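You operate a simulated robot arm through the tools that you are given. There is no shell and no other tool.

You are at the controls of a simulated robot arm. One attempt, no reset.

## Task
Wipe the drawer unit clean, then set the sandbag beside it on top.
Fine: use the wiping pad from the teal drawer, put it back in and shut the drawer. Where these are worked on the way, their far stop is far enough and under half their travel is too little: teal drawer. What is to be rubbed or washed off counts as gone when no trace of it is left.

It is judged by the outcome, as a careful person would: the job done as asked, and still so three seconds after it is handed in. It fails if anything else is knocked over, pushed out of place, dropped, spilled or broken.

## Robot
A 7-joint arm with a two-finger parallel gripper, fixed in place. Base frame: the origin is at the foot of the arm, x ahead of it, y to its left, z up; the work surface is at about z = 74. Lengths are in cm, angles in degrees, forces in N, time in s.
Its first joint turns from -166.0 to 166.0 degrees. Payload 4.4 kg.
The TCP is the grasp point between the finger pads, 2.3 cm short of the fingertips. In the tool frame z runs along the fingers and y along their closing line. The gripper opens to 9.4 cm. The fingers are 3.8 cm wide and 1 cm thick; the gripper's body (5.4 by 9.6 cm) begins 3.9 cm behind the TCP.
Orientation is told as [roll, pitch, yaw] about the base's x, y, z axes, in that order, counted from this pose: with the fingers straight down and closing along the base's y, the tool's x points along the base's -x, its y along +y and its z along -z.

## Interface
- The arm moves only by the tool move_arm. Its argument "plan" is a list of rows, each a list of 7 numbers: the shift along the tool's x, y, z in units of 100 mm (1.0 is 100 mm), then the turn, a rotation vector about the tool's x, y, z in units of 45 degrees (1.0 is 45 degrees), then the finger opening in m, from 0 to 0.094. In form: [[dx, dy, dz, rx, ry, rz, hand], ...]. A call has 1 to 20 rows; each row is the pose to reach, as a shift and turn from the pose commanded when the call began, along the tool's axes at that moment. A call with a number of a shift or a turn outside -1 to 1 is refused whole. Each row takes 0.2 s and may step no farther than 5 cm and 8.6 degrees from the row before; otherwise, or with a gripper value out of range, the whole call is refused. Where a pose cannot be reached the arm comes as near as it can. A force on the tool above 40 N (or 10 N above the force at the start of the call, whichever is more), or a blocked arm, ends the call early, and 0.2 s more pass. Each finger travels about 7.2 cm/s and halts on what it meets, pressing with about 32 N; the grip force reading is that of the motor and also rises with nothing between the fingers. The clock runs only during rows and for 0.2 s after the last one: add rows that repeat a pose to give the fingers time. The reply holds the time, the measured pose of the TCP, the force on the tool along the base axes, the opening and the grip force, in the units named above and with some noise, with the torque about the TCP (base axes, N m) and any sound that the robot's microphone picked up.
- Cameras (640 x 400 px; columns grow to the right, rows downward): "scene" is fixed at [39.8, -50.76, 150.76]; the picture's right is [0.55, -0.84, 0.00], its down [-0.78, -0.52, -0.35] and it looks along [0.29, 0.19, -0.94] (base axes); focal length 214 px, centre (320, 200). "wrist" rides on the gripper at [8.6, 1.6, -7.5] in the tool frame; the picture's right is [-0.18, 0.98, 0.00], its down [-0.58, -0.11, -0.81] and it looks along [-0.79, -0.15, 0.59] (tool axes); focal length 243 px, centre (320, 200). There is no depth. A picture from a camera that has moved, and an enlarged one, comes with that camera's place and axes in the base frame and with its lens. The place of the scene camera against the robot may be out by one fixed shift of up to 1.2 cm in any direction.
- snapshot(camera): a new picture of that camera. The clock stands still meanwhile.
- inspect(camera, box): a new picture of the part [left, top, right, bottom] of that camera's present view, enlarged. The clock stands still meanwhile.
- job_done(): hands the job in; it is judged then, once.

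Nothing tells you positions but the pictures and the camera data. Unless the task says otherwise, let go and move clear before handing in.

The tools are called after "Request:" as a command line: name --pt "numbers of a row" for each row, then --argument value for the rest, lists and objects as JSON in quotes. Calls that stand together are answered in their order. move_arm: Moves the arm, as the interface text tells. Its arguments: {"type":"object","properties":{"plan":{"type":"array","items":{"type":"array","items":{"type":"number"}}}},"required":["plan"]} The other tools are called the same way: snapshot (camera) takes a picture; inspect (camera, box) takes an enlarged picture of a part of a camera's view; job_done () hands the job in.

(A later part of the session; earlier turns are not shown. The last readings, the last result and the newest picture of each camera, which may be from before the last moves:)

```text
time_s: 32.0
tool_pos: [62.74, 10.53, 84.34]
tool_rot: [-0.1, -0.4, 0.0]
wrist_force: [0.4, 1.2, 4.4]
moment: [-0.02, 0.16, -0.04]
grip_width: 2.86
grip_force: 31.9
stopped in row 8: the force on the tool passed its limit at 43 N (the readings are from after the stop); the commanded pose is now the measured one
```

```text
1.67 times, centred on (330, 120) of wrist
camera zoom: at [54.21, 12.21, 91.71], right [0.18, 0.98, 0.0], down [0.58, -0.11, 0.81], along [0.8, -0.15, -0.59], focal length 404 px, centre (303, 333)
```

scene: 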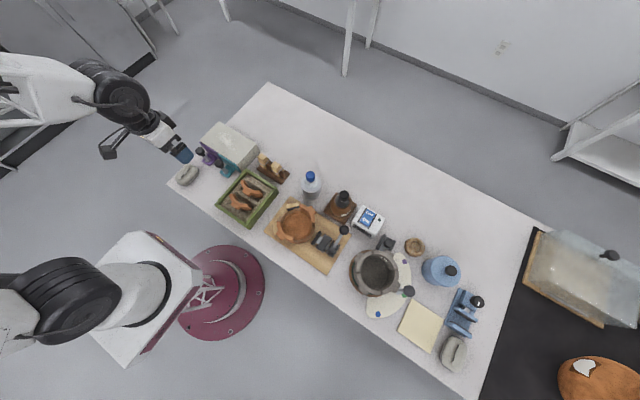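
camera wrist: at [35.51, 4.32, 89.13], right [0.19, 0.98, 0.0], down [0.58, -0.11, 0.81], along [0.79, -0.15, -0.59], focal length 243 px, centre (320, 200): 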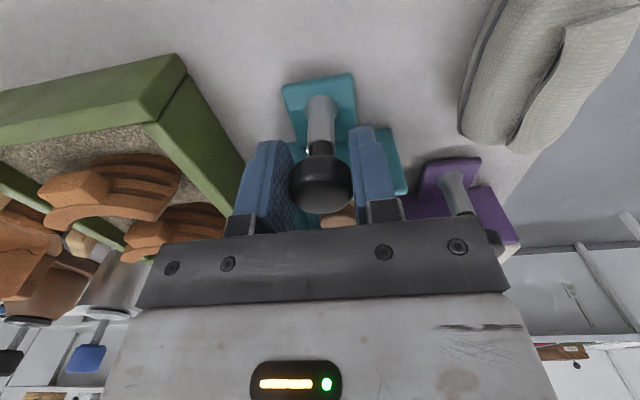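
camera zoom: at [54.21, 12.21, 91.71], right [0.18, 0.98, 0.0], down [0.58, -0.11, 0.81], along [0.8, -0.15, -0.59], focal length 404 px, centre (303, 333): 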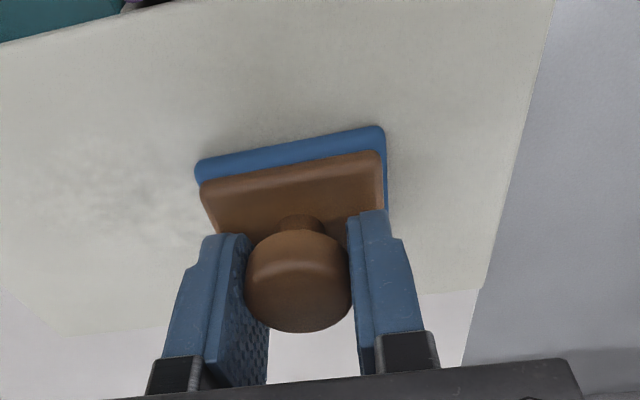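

The pad removes dust and the unit has not shifted. Continuing with slower strokes.

Request:
move_arm --pt "0 -0.03 0 0 0 0 0.015" --pt "0 -0.09 0 0 0 0 0.015" --pt "0 -0.16 0 0 0 0 0.015" --pt "0 -0.24 0 0 0 0 0.015" --pt "0 -0.32 0 0 0 0 0.015" --pt "0 -0.4 0 0 0 0 0.015" --pt "0 -0.48 0 0 0 0 0.015" --pt "0 -0.56 0 0 0 0 0.015" --pt "0 -0.64 0 0 0 0 0.015" --pt "0 -0.72 0 0 0 0 0.015" --pt "0 -0.8 0 0 0 0 0.015" --pt "0 -0.86 0 0 0 0 0.015" --pt "0 -0.89 0 0 0 0 0.015" --pt "0 -0.9 0 0 0 0 0.015"

Request:
inspect --camera "scene" --box '[185, 105, 255, 165]'

Request:
inspect --camera "wrist" --box '[140, 0, 640, 240]'

```text
time_s: 34.6
tool_pos: [62.82, 2.34, 84.34]
tool_rot: [-0.1, -0.5, -0.1]
wrist_force: [-0.4, 0.0, 4.4]
moment: [-0.06, 0.05, 0.0]
grip_width: 2.86
grip_force: 32.3
stopped in row 12: the force on the tool passed its limit at 42 N (the readings are from after the stop); the commanded pose is now the measured one
```

```text
6.67 times, centred on (220, 135) of scene
camera zoom: at [39.8, -50.76, 150.76], right [0.55, -0.84, 0.0], down [-0.78, -0.52, -0.35], along [0.29, 0.19, -0.94], focal length 1430 px, centre (987, 633)
```

zoom: 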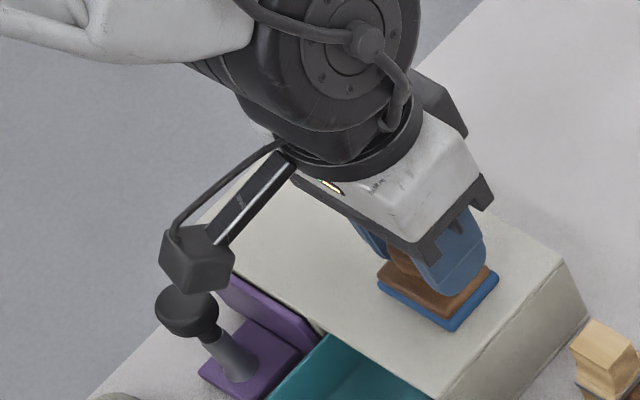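

```text
1.28 times, centred on (390, 120) of wrist
camera zoom: at [54.35, 3.91, 91.69], right [0.18, 0.98, 0.0], down [0.57, -0.11, 0.81], along [0.8, -0.15, -0.58], focal length 311 px, centre (230, 302)
```

zoom: 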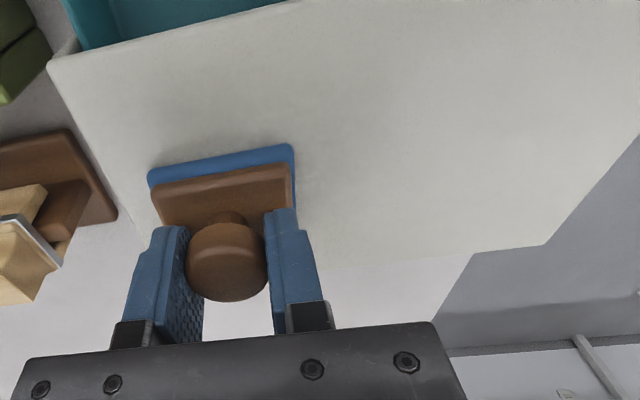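

Almost everything appears gone. I lift a bit and inspect the whole top for traces.

Request:
move_arm --pt "0 0 -0.05 0 0 0 0.015" --pt "0 0 -0.2 0 0 0 0.015" --pt "0.1 -0.15 -0.5 0 0 0 0.015" --pt "0.3 -0.3 -0.8 0 0 0 0.015" --pt "0.3 -0.3 -0.8 0 0 0 0.015"

Request:
inspect --camera "scene" --box '[190, 110, 260, 170]'

Request:
inspect --camera "wrist" --box '[200, 0, 640, 240]'

```text
time_s: 35.8
tool_pos: [59.86, -0.66, 92.15]
tool_rot: [-0.1, -0.4, -0.1]
wrist_force: [0.1, -0.9, -1.6]
moment: [-0.01, 0.01, -0.01]
grip_width: 2.87
grip_force: 32.1
```

```text
6.67 times, centred on (225, 140) of scene
camera zoom: at [39.8, -50.76, 150.76], right [0.55, -0.84, 0.0], down [-0.78, -0.52, -0.35], along [0.29, 0.19, -0.94], focal length 1430 px, centre (953, 600)
```

zoom: 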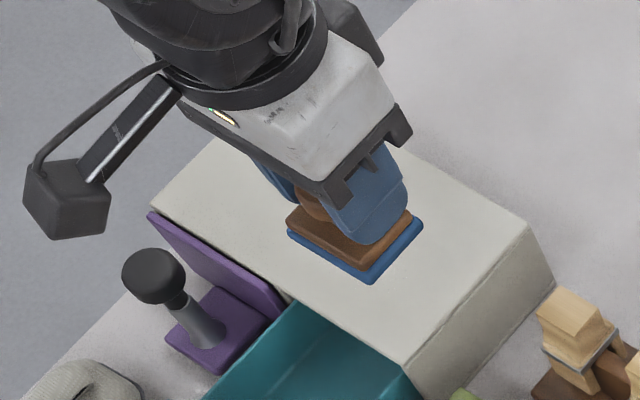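

```text
1.45 times, centred on (420, 120) of wrist
camera zoom: at [51.32, 0.94, 99.54], right [0.18, 0.98, 0.0], down [0.57, -0.11, 0.81], along [0.8, -0.15, -0.58], focal length 353 px, centre (174, 316)
```

zoom: 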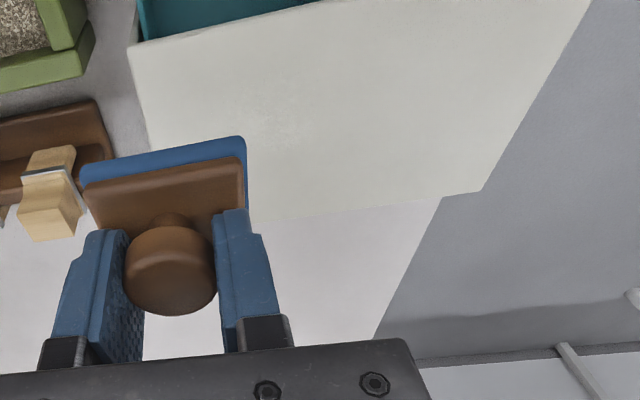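

Request:
move_arm --pt "0.3 0 0 0 0 0 0.015" --pt "0.6 0 -0.1 0 0 0 0.015" --pt "0.9 0 -0.2 0 0 0 0.015" --pt "1.0 0 -0.2 0 0 0 0.015"

Request:
inspect --camera "scene" --box '[195, 115, 265, 175]'

Request:
inspect --camera "wrist" --box '[240, 0, 560, 240]'

```text
time_s: 36.8
tool_pos: [49.93, -0.64, 94.1]
tool_rot: [-0.2, -0.5, 0.0]
wrist_force: [0.1, 0.6, -0.2]
moment: [0.0, -0.01, 0.0]
grip_width: 2.84
grip_force: 31.9
```

```text
6.67 times, centred on (230, 145) of scene
camera zoom: at [39.8, -50.76, 150.76], right [0.55, -0.84, 0.0], down [-0.78, -0.52, -0.35], along [0.29, 0.19, -0.94], focal length 1430 px, centre (920, 567)
```

zoom: 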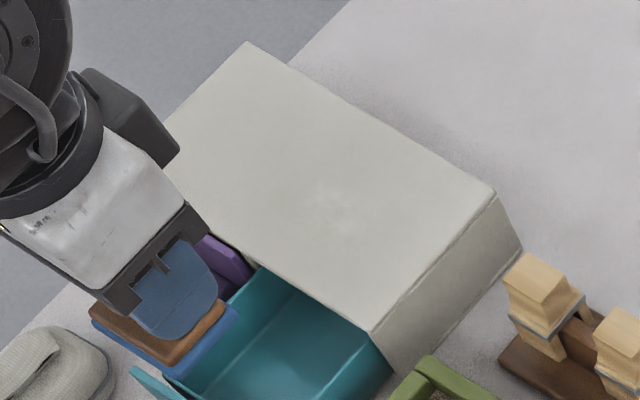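

```text
1.67 times, centred on (400, 120) of wrist
camera zoom: at [41.32, 0.95, 101.51], right [0.18, 0.98, 0.0], down [0.57, -0.11, 0.81], along [0.8, -0.15, -0.58], focal length 404 px, centre (187, 333)
```

zoom: 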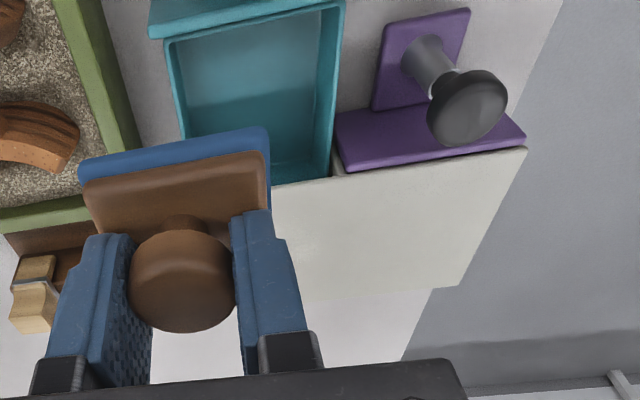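

A faint trace remains around (61.5, 5). I return there for more passes, over x≈60.5 as well.

Request:
move_arm --pt "-0.3 0.1 0 0 0.01 0 0.015" --pt "-0.65 0.3 0.1 0 0.01 0 0.015" --pt "-1.0 0.5 0.4 0 0.01 0 0.015" --pt "-1.0 0.6 0.7 0 0.01 0 0.015" --pt "-1.0 0.6 0.8 0 0.01 0 0.015" --pt "-1.0 0.6 0.9 0 0.01 0 0.015" --pt "-1.0 0.6 0.93 0 0.01 0 0.015" --pt "-1.0 0.6 0.93 0 0.01 0 0.015"

Request:
move_arm --pt "-0.03 0 0.01 0 0 0 0.015" --pt "-0.06 0 0.02 0 0 0 0.015" --pt "-0.06 0 0.02 0 0 0 0.015"

```text
refused: row 3 steps farther than a row can; nothing moved
```

```text
time_s: 37.6
tool_pos: [50.37, -0.58, 94.01]
tool_rot: [-0.1, -0.5, -0.1]
wrist_force: [-0.2, 0.3, -0.5]
moment: [0.02, -0.01, 0.0]
grip_width: 2.87
grip_force: 31.6
```

Request:
move_arm --pt "-0.3 0.1 0 0 0.01 0 0.015" --pt "-0.65 0.25 0.1 0 0.01 0 0.015" --pt "-0.9 0.4 0.3 0 0.01 0 0.015" --pt "-1.0 0.55 0.55 0 0.01 0 0.015" --pt "-1.0 0.6 0.75 0 0.01 0 0.015" --pt "-1.0 0.6 0.86 0 0.01 0 0.015" --pt "-1.0 0.6 0.9 0 0.01 0 0.015" --pt "-1.0 0.6 0.92 0 0.01 0 0.015" --pt "-1.0 0.6 0.92 0 0.01 0 0.015"

```text
time_s: 39.6
tool_pos: [60.44, 5.35, 84.82]
tool_rot: [-0.1, 0.0, 0.0]
wrist_force: [0.1, 0.2, 0.6]
moment: [0.02, 0.0, -0.04]
grip_width: 2.87
grip_force: 32.3
```

Request:
move_arm --pt "0 0 0.01 0 0 0 0.015" --pt "0 0 0.02 0 0 0 0.015" --pt "0 0 0.03 0 0 0 0.015" --pt "0 0 0.036 0 0 0 0.015" --pt "0 0 0.04 0 0 0 0.015" --pt "0 0 0.04 0 0 0 0.015"

Request:
move_arm --pt "0 0 0.004 0 0 0 0.015" --pt "0 0 0.008 0 0 0 0.015" --pt "0 0 0.008 0 0 0 0.015"

```text
time_s: 41.0
tool_pos: [60.51, 5.27, 84.45]
tool_rot: [-0.1, 0.0, 0.0]
wrist_force: [-0.7, 0.1, -0.9]
moment: [-0.01, 0.0, 0.02]
grip_width: 2.88
grip_force: 32.3
```

```text
time_s: 41.8
tool_pos: [60.51, 5.27, 84.25]
tool_rot: [-0.1, 0.0, -0.1]
wrist_force: [-0.3, -0.4, -0.7]
moment: [0.04, -0.01, 0.02]
grip_width: 2.85
grip_force: 32.2
```

Request:
move_arm --pt "0 0 0.004 0 0 0 0.015" --pt "0 0 0.007 0 0 0 0.015" --pt "0 0 0.007 0 0 0 0.015"

Request:
move_arm --pt "0 0 0.003 0 0 0 0.015" --pt "0 0 0.006 0 0 0 0.015" --pt "0 0 0.006 0 0 0 0.015"

```text
time_s: 42.6
tool_pos: [60.55, 5.42, 84.41]
tool_rot: [-0.1, 0.1, 0.0]
wrist_force: [0.3, -0.6, 0.1]
moment: [0.01, -0.01, 0.0]
grip_width: 2.85
grip_force: 31.9
```

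```text
time_s: 43.4
tool_pos: [60.57, 5.32, 84.34]
tool_rot: [-0.2, 0.0, 0.0]
wrist_force: [-1.8, 0.2, 6.1]
moment: [0.02, -0.02, -0.05]
grip_width: 2.88
grip_force: 32.0
```

In light contact. Adding a touch of pressure and rubbing back and forth over the trace.

Request:
move_arm --pt "0 0.02 0.002 0 0 0 0.015" --pt "0 0.07 0.002 0 0 0 0.015" --pt "0 0.14 0.002 0 0 0 0.015" --pt "0 0.22 0.002 0 0 0 0.015" --pt "0 0.28 0.002 0 0 0 0.015" --pt "0 0.31 0.002 0 0 0 0.015" --pt "0 0.28 0.002 0 0 0 0.015" --pt "0 0.22 0.002 0 0 0 0.015" --pt "0 0.14 0.002 0 0 0 0.015" --pt "0 0.06 0.002 0 0 0 0.015" --pt "0 -0.02 0.002 0 0 0 0.015" --pt "0 -0.1 0.002 0 0 0 0.015" --pt "0 -0.18 0.002 0 0 0 0.015" --pt "0 -0.25 0.002 0 0 0 0.015" --pt "0 -0.3 0.002 0 0 0 0.015" --pt "-0.03 -0.32 0.002 0 0 0 0.015" --pt "-0.08 -0.32 0.002 0 0 0 0.015" --pt "-0.14 -0.3 0.002 0 0 0 0.015" --pt "-0.17 -0.25 0.002 0 0 0 0.015"

```text
time_s: 44.6
tool_pos: [60.65, 8.02, 84.35]
tool_rot: [-0.1, -0.2, 0.0]
wrist_force: [0.5, 0.6, 3.8]
moment: [0.09, 0.0, 0.0]
grip_width: 2.89
grip_force: 31.7
stopped in row 5: the force on the tool passed its limit at 43 N (the readings are from after the stop); the commanded pose is now the measured one
```

Request:
move_arm --pt "0 -0.03 0 0 0 0 0.015" --pt "0 -0.08 0 0 0 0 0.015" --pt "0 -0.14 0 0 0 0 0.015" --pt "0 -0.2 0 0 0 0 0.015" --pt "0 -0.26 0 0 0 0 0.015" --pt "0 -0.32 0 0 0 0 0.015" --pt "0 -0.38 0 0 0 0 0.015" --pt "0 -0.44 0 0 0 0 0.015" --pt "0 -0.5 0 0 0 0 0.015" --pt "0 -0.56 0 0 0 0 0.015" --pt "0 -0.6 0 0 0 0 0.015" --pt "0 -0.62 0 0 0 0 0.015"

Request:
inspect --camera "scene" --box '[195, 115, 265, 175]'

```text
time_s: 47.2
tool_pos: [60.66, 1.86, 84.2]
tool_rot: [-0.1, -0.2, 0.0]
wrist_force: [0.8, 11.9, 24.9]
moment: [0.16, 0.16, -0.08]
grip_width: 2.85
grip_force: 32.1
```

```text
6.67 times, centred on (230, 145) of scene
camera zoom: at [39.8, -50.76, 150.76], right [0.55, -0.84, 0.0], down [-0.78, -0.52, -0.35], along [0.29, 0.19, -0.94], focal length 1430 px, centre (920, 567)
```

zoom: 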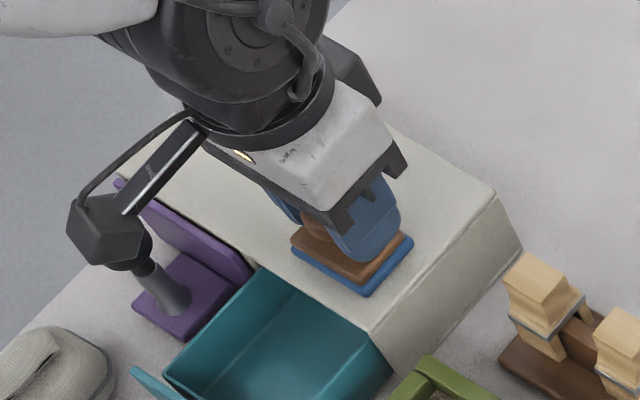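

Request:
move_arm --pt "0 0.0 -0.002 0 0 0 0.015" --pt "-0.03 0.02 -0.002 0 0 0 0.015" --pt "-0.08 0.05 -0.002 0 0 0 0.015" --pt "-0.13 0.09 -0.002 0 0 0 0.015" --pt "-0.16 0.14 -0.002 0 0 0 0.015" --pt "-0.17 0.2 -0.002 0 0 0 0.015" --pt "-0.17 0.26 -0.002 0 0 0 0.015" --pt "-0.17 0.32 -0.002 0 0 0 0.015" --pt "-0.17 0.38 -0.001 0 0 0 0.015" --pt "-0.17 0.44 -0.001 0 0 0 0.015" --pt "-0.17 0.5 -0.001 0 0 0 0.015" --pt "-0.17 0.56 -0.001 0 0 0 0.015" --pt "-0.17 0.62 0 0 0 0 0.015" --pt "-0.17 0.66 0 0 0 0 0.015" --pt "-0.17 0.68 0 0 0 0 0.015"

```text
time_s: 50.4
tool_pos: [62.32, 8.66, 84.23]
tool_rot: [-0.1, -0.2, 0.1]
wrist_force: [1.5, -6.5, 12.5]
moment: [-0.11, 0.14, 0.07]
grip_width: 2.87
grip_force: 32.1
```

Good steady 12 N contact. One more loop covering the far side of the old mark.

Request:
move_arm --pt "0 0.03 0 0 0 0 0.015" --pt "0 0.09 0 0 0 0 0.015" --pt "0 0.16 0 0 0 0 0.015" --pt "0 0.23 0 0 0 0 0.015" --pt "0 0.3 0.001 0 0 0 0.015" --pt "0 0.37 0.001 0 0 0 0.015" --pt "0 0.43 0.001 0 0 0 0.015" --pt "-0.03 0.46 0.001 0 0 0 0.015" --pt "-0.08 0.47 0.001 0 0 0 0.015" --pt "-0.13 0.46 0.001 0 0 0 0.015" --pt "-0.16 0.42 0.001 0 0 0 0.015" --pt "-0.17 0.36 0.001 0 0 0 0.015" --pt "-0.17 0.29 0.001 0 0 0 0.015" --pt "-0.17 0.22 0 0 0 0 0.015" --pt "-0.17 0.15 0 0 0 0 0.015" --pt "-0.17 0.08 0 0 0 0 0.015" --pt "-0.17 0.01 0 0 0 0 0.015" --pt "-0.17 -0.06 -0.001 0 0 0 0.015" --pt "-0.17 -0.12 -0.001 0 0 0 0.015" --pt "-0.17 -0.15 -0.001 0 0 0 0.015"

```text
time_s: 54.6
tool_pos: [64.02, 7.12, 84.25]
tool_rot: [-0.1, -0.2, 0.0]
wrist_force: [2.3, 6.6, 15.3]
moment: [0.07, 0.01, -0.03]
grip_width: 2.84
grip_force: 32.0
```

Request:
move_arm --pt "0 -0.03 0 0 0 0 0.015" --pt "0 -0.09 0 0 0 0 0.015" --pt "0 -0.16 -0.001 0 0 0 0.015" --pt "0 -0.23 -0.001 0 0 0 0.015" --pt "0 -0.3 -0.002 0 0 0 0.015" --pt "0 -0.37 -0.002 0 0 0 0.015" --pt "0.02 -0.42 -0.002 0 0 0 0.015" --pt "0.07 -0.44 -0.002 0 0 0 0.015" --pt "0.13 -0.44 -0.002 0 0 0 0.015" --pt "0.19 -0.43 -0.002 0 0 0 0.015" --pt "0.25 -0.4 -0.002 0 0 0 0.015" --pt "0.3 -0.36 -0.002 0 0 0 0.015" --pt "0.33 -0.3 -0.001 0 0 0 0.015" --pt "0.34 -0.24 -0.001 0 0 0 0.015" --pt "0.34 -0.17 -0.001 0 0 0 0.015" --pt "0.34 -0.1 0 0 0 0 0.015" --pt "0.34 -0.03 0 0 0 0 0.015" --pt "0.34 0.04 0 0 0 0 0.015" --pt "0.34 0.11 0 0 0 0 0.015" --pt "0.34 0.18 0 0 0 0 0.015"

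```text
time_s: 58.8
tool_pos: [60.44, 8.91, 84.33]
tool_rot: [-0.1, 0.0, 0.0]
wrist_force: [-0.3, -0.6, -0.9]
moment: [0.03, -0.01, 0.03]
grip_width: 2.87
grip_force: 32.0
```

Now lifting and backing off to inspect the top.

Request:
move_arm --pt "0 0 -0.05 0 0 0 0.015" --pt "0 -0.05 -0.3 0 0 0 0.015" --pt "0 -0.3 -0.7 0 0 0 0.015" --pt "0 -0.6 -0.9 0 0 0 0.015" --pt "0.3 -0.8 -0.9 0 0 0 0.015" --pt "0.7 -0.9 -0.9 0 0 0 0.015" --pt "1.0 -0.9 -0.9 0 0 0 0.015" --pt "1.0 -0.9 -0.9 0 0 0 0.015"

Request:
inspect --camera "scene" --box '[195, 115, 265, 175]'

Request:
inspect --camera "wrist" --box '[240, 0, 560, 240]'

Request:
inspect --camera "scene" --box '[215, 125, 250, 155]'

```text
time_s: 60.6
tool_pos: [50.45, -0.14, 93.63]
tool_rot: [-0.1, -0.1, 0.0]
wrist_force: [-0.4, 0.1, -0.5]
moment: [-0.01, -0.03, 0.02]
grip_width: 2.85
grip_force: 31.9
```

```text
6.67 times, centred on (230, 145) of scene
camera zoom: at [39.8, -50.76, 150.76], right [0.55, -0.84, 0.0], down [-0.78, -0.52, -0.35], along [0.29, 0.19, -0.94], focal length 1430 px, centre (920, 567)
```

zoom: 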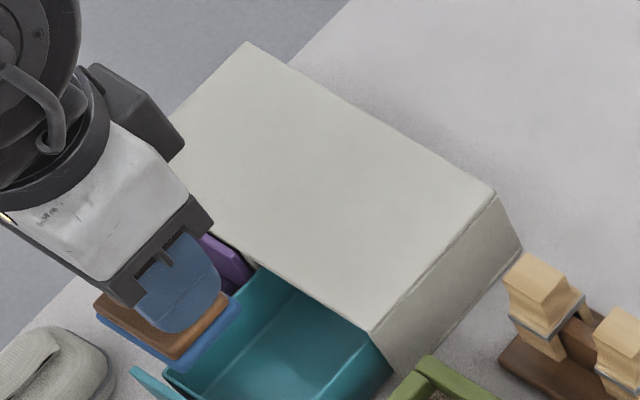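

```text
1.67 times, centred on (400, 120) of wrist
camera zoom: at [41.82, 1.51, 101.01], right [0.18, 0.98, 0.0], down [0.58, -0.11, 0.81], along [0.79, -0.15, -0.59], focal length 404 px, centre (187, 333)
```

zoom: 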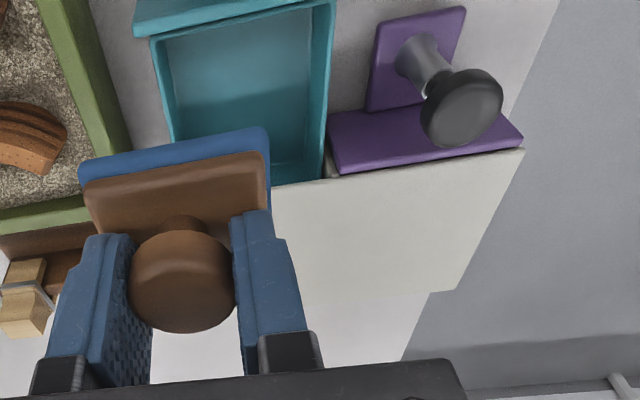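

```text
13.33 times, centred on (232, 140) of scene
camera zoom: at [39.8, -50.76, 150.76], right [0.55, -0.84, 0.0], down [-0.78, -0.52, -0.35], along [0.29, 0.19, -0.94], focal length 2860 px, centre (1487, 1000)
```

zoom: 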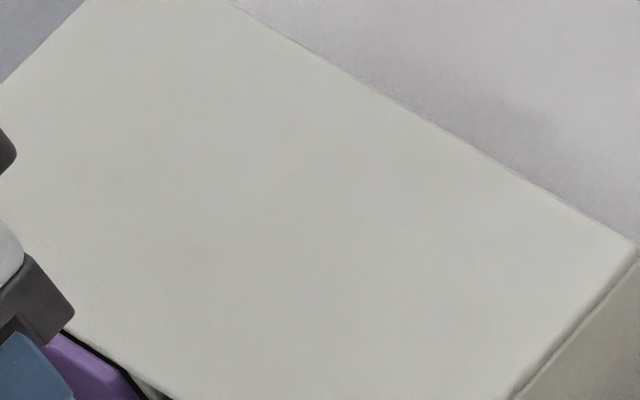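

The top is clean and the unit hasn't moved. Now carrying the pad back over the open teal drawer.

Request:
move_arm --pt "-0.1 0.14 0 0 0 0 0.015" --pt "-0.19 0.27 0.05 0 0 0 0.015" --pt "-0.19 0.27 0.3 0 0 0 0.015" --pt "-0.19 0.27 0.55 0 0 0 0.015" --pt "-0.19 0.27 0.65 0 0 0 0.015" --pt "-0.19 0.27 0.65 0 0 0 0.015"

Request:
inspect --camera "wrist" --box '[140, 0, 520, 240]'

Request:
inspect --camera "scene" --box '[185, 125, 255, 185]'

```text
time_s: 62.0
tool_pos: [52.4, 2.71, 86.86]
tool_rot: [-0.1, -0.1, 0.1]
wrist_force: [0.1, -0.7, -0.7]
moment: [0.01, -0.01, 0.01]
grip_width: 2.86
grip_force: 32.0
```

```text
1.67 times, centred on (330, 120) of wrist
camera zoom: at [43.86, 4.33, 94.33], right [0.18, 0.98, 0.0], down [0.58, -0.11, 0.81], along [0.79, -0.15, -0.59], focal length 404 px, centre (303, 333)
```

zoom: 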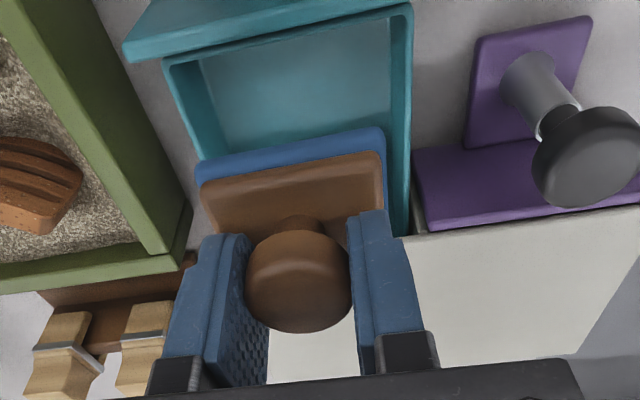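

```text
6.67 times, centred on (220, 155) of scene
camera zoom: at [39.8, -50.76, 150.76], right [0.55, -0.84, 0.0], down [-0.78, -0.52, -0.35], along [0.29, 0.19, -0.94], focal length 1430 px, centre (987, 500)
```

zoom: 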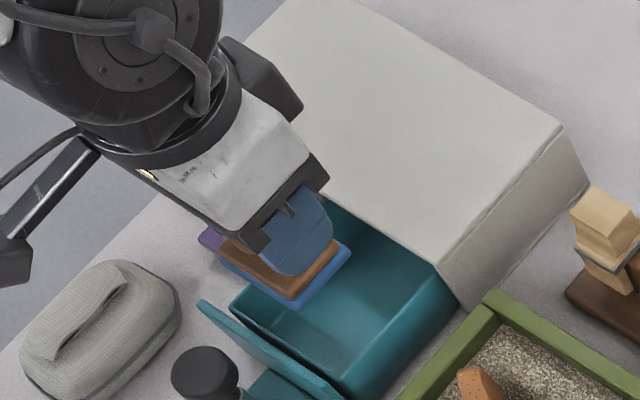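

Pad is lined up as when it came out. Lowering it into the drawer.

Request:
move_arm --pt "0 0 0.2 0 0 0 0.015" --pt "0 0 0.4 0 0 0 0.015" --pt "0 0 0.55 0 0 0 0.015" --pt "0 0 0.65 0 0 0 0.015" --pt "0 0 0.7 0 0 0 0.015" --pt "0 0 0.73 0 0 0 0.015" --pt "0 0 0.745 0 0 0 0.015" --pt "0 0 0.755 0 0 0 0.015"

Request:
inspect --camera "wrist" --box '[140, 0, 520, 240]'

```text
time_s: 63.8
tool_pos: [52.4, 2.63, 79.18]
tool_rot: [-0.1, 0.0, 0.0]
wrist_force: [0.9, 0.0, -0.2]
moment: [-0.01, -0.01, 0.0]
grip_width: 2.84
grip_force: 32.1
```

```text
1.67 times, centred on (330, 120) of wrist
camera zoom: at [43.9, 4.18, 86.6], right [0.18, 0.98, 0.0], down [0.58, -0.11, 0.81], along [0.79, -0.15, -0.59], focal length 404 px, centre (303, 333)
```

zoom: 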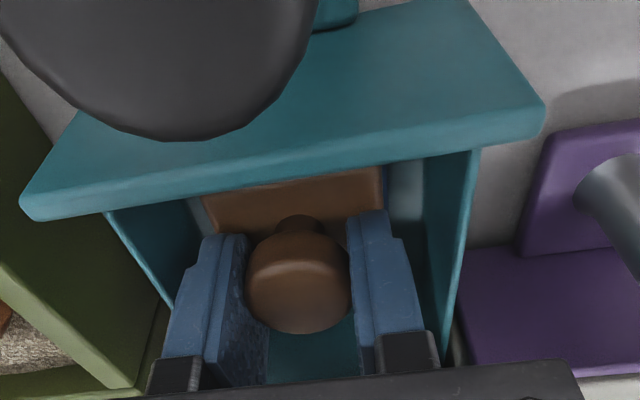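

Request:
move_arm --pt "0 0 0.005 0 0 0 0.015" --pt "0 0 0.01 0 0 0 0.015" --pt "0 0 0.015 0 0 0 0.015" --pt "0 0 0.015 0 0 0 0.015"

Request:
move_arm --pt "0 0 0.004 0 0 0 0.015" --pt "0 0 0.008 0 0 0 0.015" --pt "0 0 0.008 0 0 0 0.015"

```text
time_s: 64.8
tool_pos: [52.46, 2.44, 78.99]
tool_rot: [-0.1, -0.1, -0.1]
wrist_force: [0.2, 0.4, -0.7]
moment: [0.0, 0.0, 0.03]
grip_width: 2.86
grip_force: 32.5
```

```text
time_s: 65.6
tool_pos: [52.35, 2.44, 79.02]
tool_rot: [-0.1, -0.1, 0.1]
wrist_force: [-0.9, -0.5, 0.8]
moment: [0.01, 0.08, 0.03]
grip_width: 2.88
grip_force: 32.3
```

Request:
move_arm --pt "0 0 0.004 0 0 0 0.015" --pt "0 0 0.008 0 0 0 0.015" --pt "0 0 0.008 0 0 0 0.015"

```text
time_s: 66.4
tool_pos: [52.56, 2.49, 79.01]
tool_rot: [-0.1, -0.2, -0.1]
wrist_force: [0.0, 5.3, 22.9]
moment: [0.03, 0.25, -0.03]
grip_width: 2.87
grip_force: 31.8
```

The pad rests on the drawer floor. Releasing gently and rising.

Request:
move_arm --pt "0 0 -0.003 0 0 0 0.03" --pt "0 0 -0.003 0 0 0 0.038" --pt "0 0 -0.003 0 0 0 0.043" --pt "0 0 -0.003 0 0 0 0.043"

Request:
move_arm --pt "0 0 -0.1 0 0 0 0.043" --pt "0 0 -0.25 0 0 0 0.043" --pt "0 0 -0.45 0 0 0 0.043" --pt "0 0 -0.75 0 0 0 0.05" --pt "0 0 -1.0 0 0 0 0.06"

Request:
inspect --camera "wrist" --box '[140, 0, 520, 240]'

Request:
inspect --camera "scene" --box '[185, 125, 255, 185]'

```text
time_s: 67.4
tool_pos: [52.42, 2.51, 78.96]
tool_rot: [-0.1, -0.1, -0.1]
wrist_force: [0.0, -0.8, 13.7]
moment: [0.02, 0.1, 0.02]
grip_width: 3.92
grip_force: 0.0
```

```text
time_s: 68.6
tool_pos: [52.37, 2.76, 89.14]
tool_rot: [-0.1, -0.1, 0.0]
wrist_force: [0.2, -0.2, -0.8]
moment: [0.0, 0.0, 0.01]
grip_width: 5.99
grip_force: 0.1
```

```text
1.67 times, centred on (330, 120) of wrist
camera zoom: at [43.79, 4.35, 96.56], right [0.18, 0.98, 0.0], down [0.58, -0.11, 0.81], along [0.79, -0.15, -0.59], focal length 404 px, centre (303, 333)
```

zoom: 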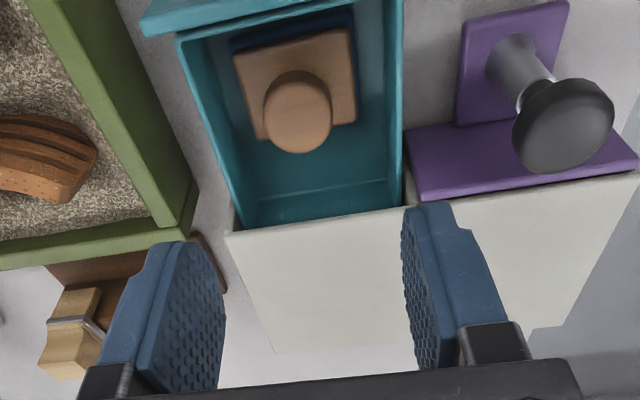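

```text
6.67 times, centred on (220, 155) of scene
camera zoom: at [39.8, -50.76, 150.76], right [0.55, -0.84, 0.0], down [-0.78, -0.52, -0.35], along [0.29, 0.19, -0.94], focal length 1430 px, centre (987, 500)
```

zoom: 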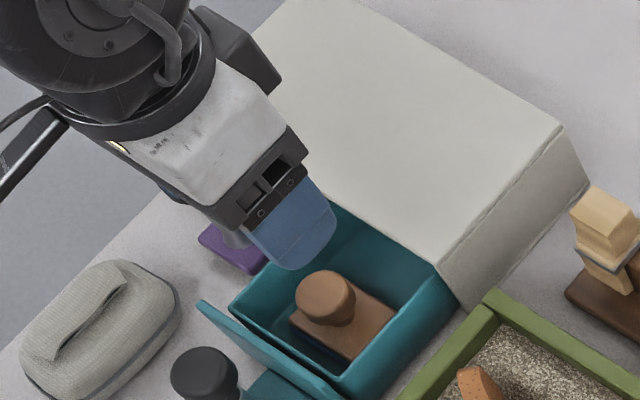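

The pad is back in place. Now I move behind the teal handle with closed fingers to push the drawer shut.

Request:
move_arm --pt "0.0 0 -0.25 0 0 0 0.04" --pt "0.4 0 -0.3 0 0 0 0.02" --pt "0.8 0 -0.3 0 0 0 0.0" --pt "1.0 0 -0.3 0 0 0 0.0"

Request:
move_arm --pt "0.3 0 0 0 0 0 0.0" --pt "0.46 0 0.2 0 0 0 0.0" --pt "0.46 0 0.5 0 0 0 0.0" --pt "0.46 0 0.5 0 0 0 0.0"

Request:
snapshot --camera "wrist"

Request:
inspect --camera "scene" --box '[165, 115, 265, 195]'

```text
time_s: 69.6
tool_pos: [42.58, 2.73, 92.07]
tool_rot: [-0.1, -0.2, 0.0]
wrist_force: [0.2, -0.1, -0.5]
moment: [0.0, -0.02, 0.03]
grip_width: 0.01
grip_force: 31.9
```

```text
time_s: 70.6
tool_pos: [37.82, 2.64, 87.14]
tool_rot: [0.0, -0.2, 0.0]
wrist_force: [-0.3, -0.1, -0.2]
moment: [-0.01, 0.02, -0.01]
grip_width: 0.0
grip_force: 32.1
```

```text
taken
camera wrist: at [29.34, 4.25, 94.54], right [0.18, 0.98, 0.0], down [0.58, -0.11, 0.81], along [0.79, -0.15, -0.59], focal length 243 px, centre (320, 200)
```

wrist: 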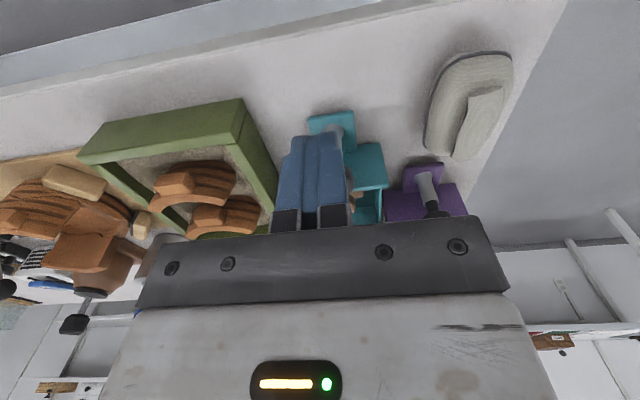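

```text
5.00 times, centred on (215, 155) of scene
camera zoom: at [39.8, -50.76, 150.76], right [0.55, -0.84, 0.0], down [-0.78, -0.52, -0.35], along [0.29, 0.19, -0.94], focal length 1072 px, centre (845, 425)
```

zoom: 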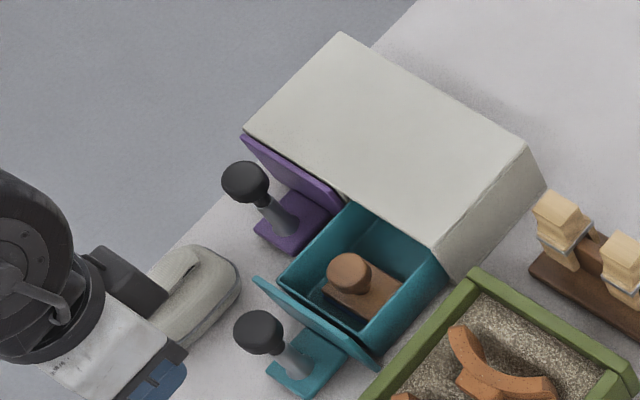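

Request:
move_arm --pt "0 0 0.2 0 0 0 0.0" --pt "0 0 0.4 0 0 0 0.0" --pt "0 0 0.55 0 0 0 0.0" --pt "-0.2 0 0.55 0 0 0 0.0" --pt "-0.28 0 0.55 0 0 0 0.0" --pt "-0.28 0 0.55 0 0 0 0.0"

Request:
snapshot --camera "wrist"

Request:
inspect --camera "scene" --box '[165, 125, 265, 205]'

```text
time_s: 72.0
tool_pos: [40.63, 2.68, 81.41]
tool_rot: [0.0, -0.1, 0.0]
wrist_force: [-0.4, 0.1, 0.2]
moment: [0.0, -0.03, 0.03]
grip_width: 0.01
grip_force: 31.9
```

```text
taken
camera wrist: at [32.22, 4.14, 88.88], right [0.18, 0.98, 0.0], down [0.58, -0.11, 0.81], along [0.79, -0.15, -0.59], focal length 243 px, centre (320, 200)
```

wrist: 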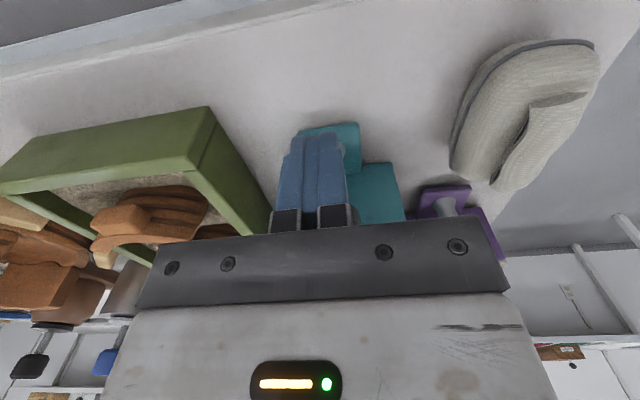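

```text
5.00 times, centred on (215, 165) of scene
camera zoom: at [39.8, -50.76, 150.76], right [0.55, -0.84, 0.0], down [-0.78, -0.52, -0.35], along [0.29, 0.19, -0.94], focal length 1072 px, centre (845, 375)
```

zoom: 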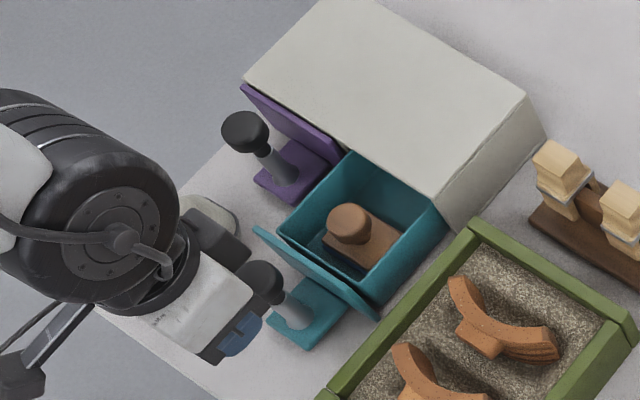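

Request:
move_arm --pt "-0.05 0 0 0 0 0 0.0" --pt "-0.1 0 0 0 0 0 0.0" --pt "-0.16 0 0 0 0 0 0.0" --pt "-0.22 0 0 0 0 0 0.0" --pt "-0.28 0 0 0 0 0 0.0" --pt "-0.34 0 0 0 0 0 0.0" --pt "-0.4 0 0 0 0 0 0.0" --pt "-0.46 0 0 0 0 0 0.0" --pt "-0.52 0 0 0 0 0 0.0" --pt "-0.58 0 0 0 0 0 0.0"

Request:
inspect --camera "scene" --box '[165, 125, 265, 205]'

```text
time_s: 74.2
tool_pos: [46.45, 2.59, 81.37]
tool_rot: [-0.2, -0.1, 0.0]
wrist_force: [-0.6, -0.4, 0.6]
moment: [0.03, 0.03, 0.01]
grip_width: 0.0
grip_force: 31.9
```

```text
5.00 times, centred on (215, 165) of scene
camera zoom: at [39.8, -50.76, 150.76], right [0.55, -0.84, 0.0], down [-0.78, -0.52, -0.35], along [0.29, 0.19, -0.94], focal length 1072 px, centre (845, 375)
```

zoom: 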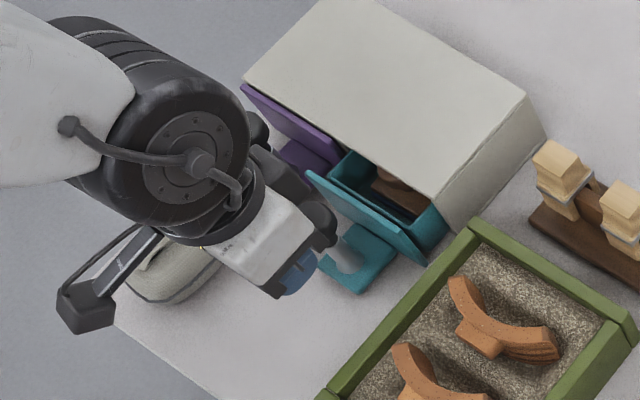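

Closing well; pushing the last few centimetres in small steps.

Request:
move_arm --pt "-0.05 0 0 0 0 0 0.0" --pt "-0.1 0 0 0 0 0 0.0" --pt "-0.14 0 0 0 0 0 0.0" --pt "-0.18 0 0 0 0 0 0.0" --pt "-0.2 0 0 0 0 0 0.0"

Request:
inspect --camera "scene" --box '[165, 125, 265, 205]'

```text
time_s: 75.4
tool_pos: [48.51, 2.69, 81.34]
tool_rot: [-0.1, -0.1, 0.0]
wrist_force: [-0.4, 0.0, 0.0]
moment: [-0.05, -0.02, -0.01]
grip_width: 0.0
grip_force: 32.5
```

```text
5.00 times, centred on (215, 165) of scene
camera zoom: at [39.8, -50.76, 150.76], right [0.55, -0.84, 0.0], down [-0.78, -0.52, -0.35], along [0.29, 0.19, -0.94], focal length 1072 px, centre (845, 375)
```

zoom: 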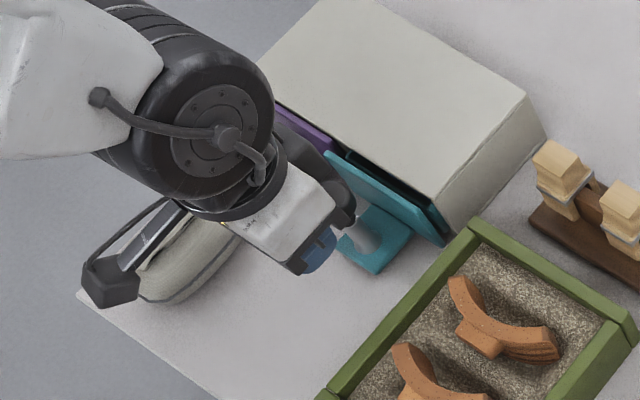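

Request:
move_arm --pt "-0.02 0 0 0 0 0 0.0" --pt "-0.04 0 0 0 0 0 0.0" --pt "-0.05 0 0 0 0 0 0.0" --pt "-0.06 0 0 0 0 0 0.0" --pt "-0.07 0 0 0 0 0 0.0" --pt "-0.08 0 0 0 0 0 0.0"

Request:
inspect --camera "scene" --box '[165, 125, 265, 205]'

```text
time_s: 76.8
tool_pos: [49.19, 2.81, 81.48]
tool_rot: [-0.1, 0.0, 0.0]
wrist_force: [-0.3, 0.1, 0.4]
moment: [0.02, -0.03, -0.01]
grip_width: 0.02
grip_force: 32.5
```

```text
5.00 times, centred on (215, 165) of scene
camera zoom: at [39.8, -50.76, 150.76], right [0.55, -0.84, 0.0], down [-0.78, -0.52, -0.35], along [0.29, 0.19, -0.94], focal length 1072 px, centre (845, 375)
```

zoom: 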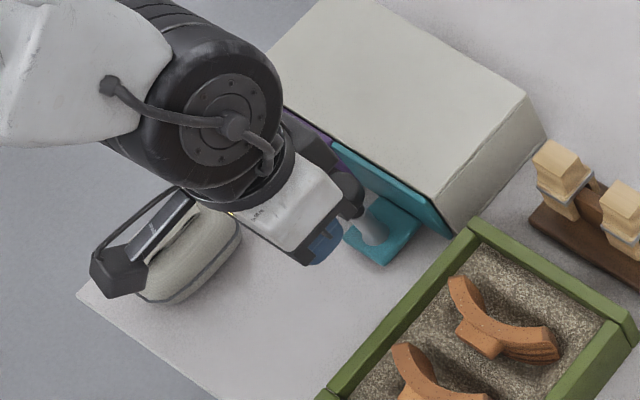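

Request:
move_arm --pt "-0.005 0 0 0 0 0 0.0" --pt "-0.01 0 0 0 0 0 0.0" --pt "-0.015 0 0 0 0 0 0.0" --pt "-0.02 0 0 0 0 0 0.0" --pt "-0.025 0 0 0 0 0 0.0" --pt "-0.03 0 0 0 0 0 0.0" --pt "-0.035 0 0 0 0 0 0.0" --pt "-0.04 0 0 0 0 0 0.0"

Request:
inspect --camera "scene" --box '[165, 125, 265, 205]'

```text
time_s: 78.1
tool_pos: [49.4, 2.57, 81.33]
tool_rot: [-0.1, 0.0, -0.1]
wrist_force: [-15.5, 2.9, 9.3]
moment: [0.03, -0.18, 0.12]
grip_width: 0.01
grip_force: 32.2
stopped in row 6: the force on the tool passed its limit at 44 N (the readings are from after the stop); the commanded pose is now the measured one
```

```text
5.00 times, centred on (215, 165) of scene
camera zoom: at [39.8, -50.76, 150.76], right [0.55, -0.84, 0.0], down [-0.78, -0.52, -0.35], along [0.29, 0.19, -0.94], focal length 1072 px, centre (845, 375)
```

zoom: 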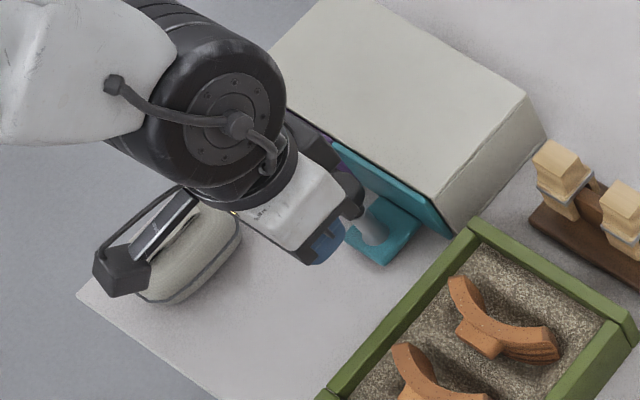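

The drawer is shut (hit its stop) and the unit is in place. I back off and rise to study the sandbag.

Request:
move_arm --pt "0.15 0 0 0 0 0 0.0" --pt "0.4 0 0 0 0 0 0.0" --pt "0.6 0 -0.2 0 0 0 0.03" --pt "0.8 0.1 -0.5 0 0 0 0.06" --pt "1.0 0.3 -0.8 0 0 0 0.09" --pt "1.0 0.6 -1.0 0 0 0 0.094"

Request:
move_arm --pt "0.1 0.2 -0.1 0 0 0 0.094" --pt "0.2 0.35 -0.2 0 0 0 0.094" --pt "0.2 0.35 -0.2 0 0 0 0.094"

Request:
snapshot --camera "wrist"

Request:
inspect --camera "scene" --box '[145, 125, 245, 205]'

```text
time_s: 79.5
tool_pos: [39.76, 8.76, 91.14]
tool_rot: [-0.1, -0.1, 0.1]
wrist_force: [0.5, -0.5, 0.1]
moment: [0.02, -0.02, 0.01]
grip_width: 9.4
grip_force: 0.0
```

```text
time_s: 80.3
tool_pos: [37.47, 12.22, 93.15]
tool_rot: [0.0, 0.0, 0.0]
wrist_force: [-0.1, 0.2, 0.0]
moment: [-0.02, -0.03, 0.0]
grip_width: 9.39
grip_force: 0.0
```

```text
taken
camera wrist: at [29.05, 13.87, 100.68], right [0.18, 0.98, 0.0], down [0.58, -0.11, 0.81], along [0.79, -0.15, -0.59], focal length 243 px, centre (320, 200)
```

wrist: 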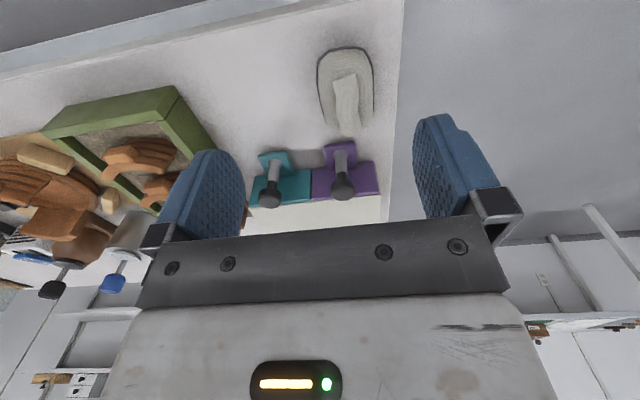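

```text
5.00 times, centred on (195, 165) of scene
camera zoom: at [39.8, -50.76, 150.76], right [0.55, -0.84, 0.0], down [-0.78, -0.52, -0.35], along [0.29, 0.19, -0.94], focal length 1072 px, centre (945, 375)
```

zoom: 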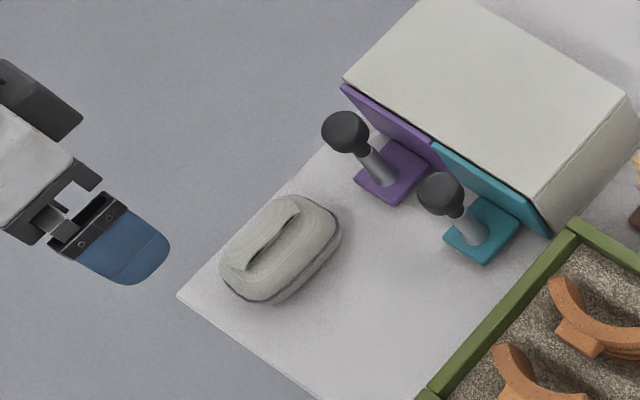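

Request:
inspect --camera "wrist" --box '[240, 20, 440, 220]'

Request:
inspect --camera "scene" --box '[165, 150, 225, 195]'

```text
2.00 times, centred on (340, 120) of wrist
camera zoom: at [29.05, 13.87, 100.68], right [0.18, 0.98, 0.0], down [0.58, -0.11, 0.81], along [0.79, -0.15, -0.59], focal length 485 px, centre (280, 360)
```

zoom: 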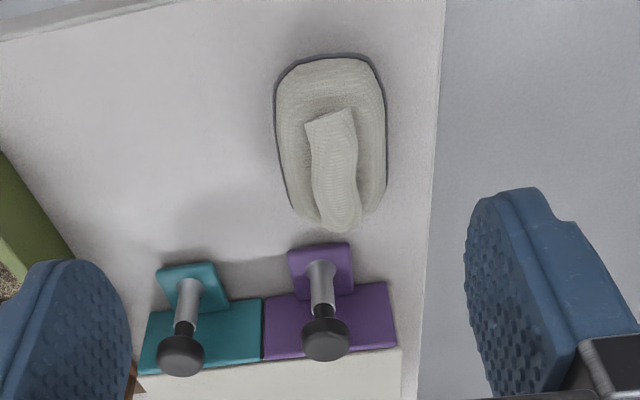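

```text
8.89 times, centred on (195, 172) of scene
camera zoom: at [39.8, -50.76, 150.76], right [0.55, -0.84, 0.0], down [-0.78, -0.52, -0.35], along [0.29, 0.19, -0.94], focal length 1906 px, centre (1431, 444)
```

zoom: 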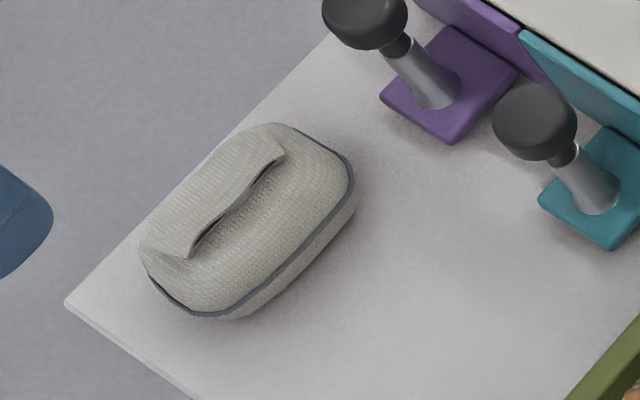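

The sandbag lies at about (43.2, 14.1), roughly 9 cm long in x, 5.8 cm wide in y, top near z 79, aligned with the axes. I move above it with fingers fully open and go partway down.

Request:
move_arm --pt "-0.3 0.1 0.1 0 0 0 0.094" --pt "-0.57 0.19 0.3 0 0 0 0.094" --pt "-0.57 0.19 0.6 0 0 0 0.094" --pt "-0.57 0.19 0.8 0 0 0 0.094" --pt "-0.57 0.19 0.8 0 0 0 0.094"

Request:
snapshot --camera "wrist"

Request:
inspect --camera "scene" --box '[155, 140, 235, 200]'

```text
time_s: 81.5
tool_pos: [42.97, 14.02, 85.31]
tool_rot: [-0.1, -0.1, 0.1]
wrist_force: [0.1, 0.8, -0.3]
moment: [0.02, 0.02, -0.04]
grip_width: 9.4
grip_force: 0.2
```

```text
taken
camera wrist: at [34.57, 15.65, 92.84], right [0.18, 0.98, 0.0], down [0.58, -0.11, 0.81], along [0.79, -0.15, -0.59], focal length 243 px, centre (320, 200)
```

wrist: 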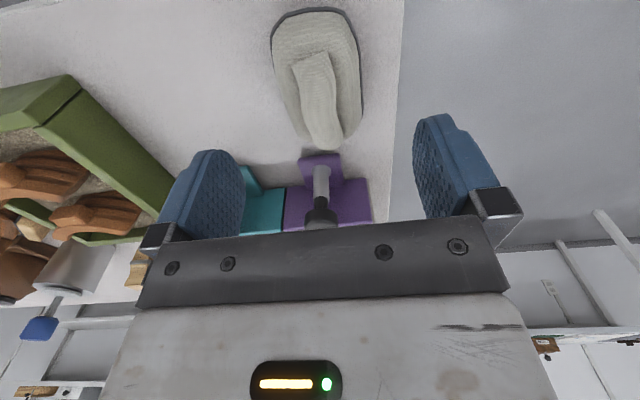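

```text
6.67 times, centred on (195, 170) of scene
camera zoom: at [39.8, -50.76, 150.76], right [0.55, -0.84, 0.0], down [-0.78, -0.52, -0.35], along [0.29, 0.19, -0.94], focal length 1430 px, centre (1153, 400)
```

zoom: 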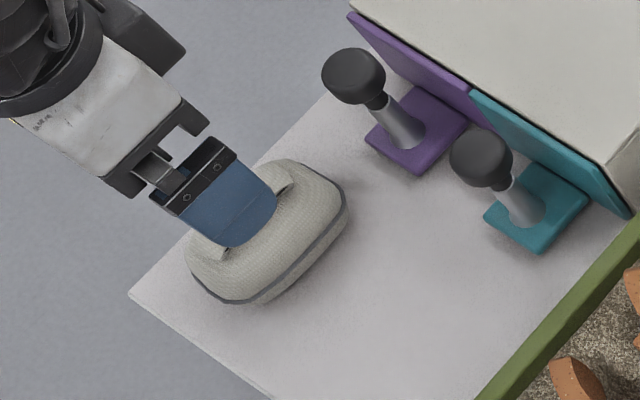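

Well centred. Descending around the bag.

Request:
move_arm --pt "-0.01 -0.015 0.2 0 0 0 0.094" --pt "-0.01 -0.015 0.4 0 0 0 0.094" --pt "-0.01 -0.015 0.55 0 0 0 0.094" --pt "-0.01 -0.015 0.65 0 0 0 0.094" --pt "-0.01 -0.015 0.72 0 0 0 0.094" --pt "-0.01 -0.015 0.77 0 0 0 0.094"

Request:
snapshot --camera "wrist"

Request:
inspect --camera "scene" --box '[155, 140, 235, 200]'

```text
time_s: 82.9
tool_pos: [43.22, 13.84, 77.61]
tool_rot: [0.0, 0.0, 0.1]
wrist_force: [0.5, -0.6, -0.3]
moment: [-0.04, 0.03, 0.02]
grip_width: 9.41
grip_force: 0.0
```

```text
taken
camera wrist: at [34.79, 15.44, 85.17], right [0.18, 0.98, 0.0], down [0.58, -0.11, 0.81], along [0.79, -0.15, -0.59], focal length 243 px, centre (320, 200)
```

wrist: 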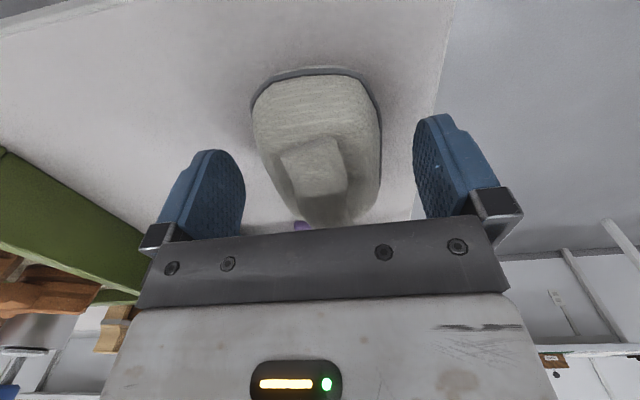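

```text
6.67 times, centred on (195, 170) of scene
camera zoom: at [39.8, -50.76, 150.76], right [0.55, -0.84, 0.0], down [-0.78, -0.52, -0.35], along [0.29, 0.19, -0.94], focal length 1430 px, centre (1153, 400)
```

zoom: 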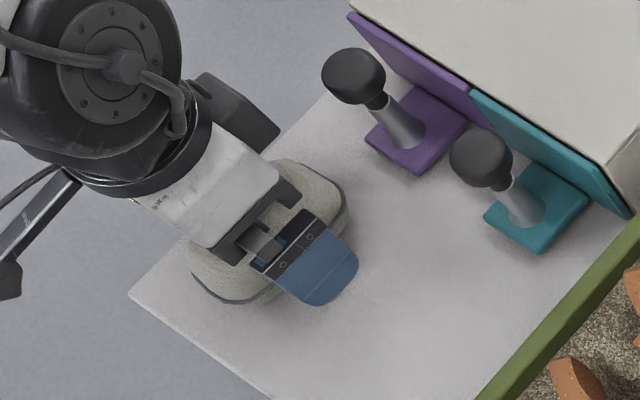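

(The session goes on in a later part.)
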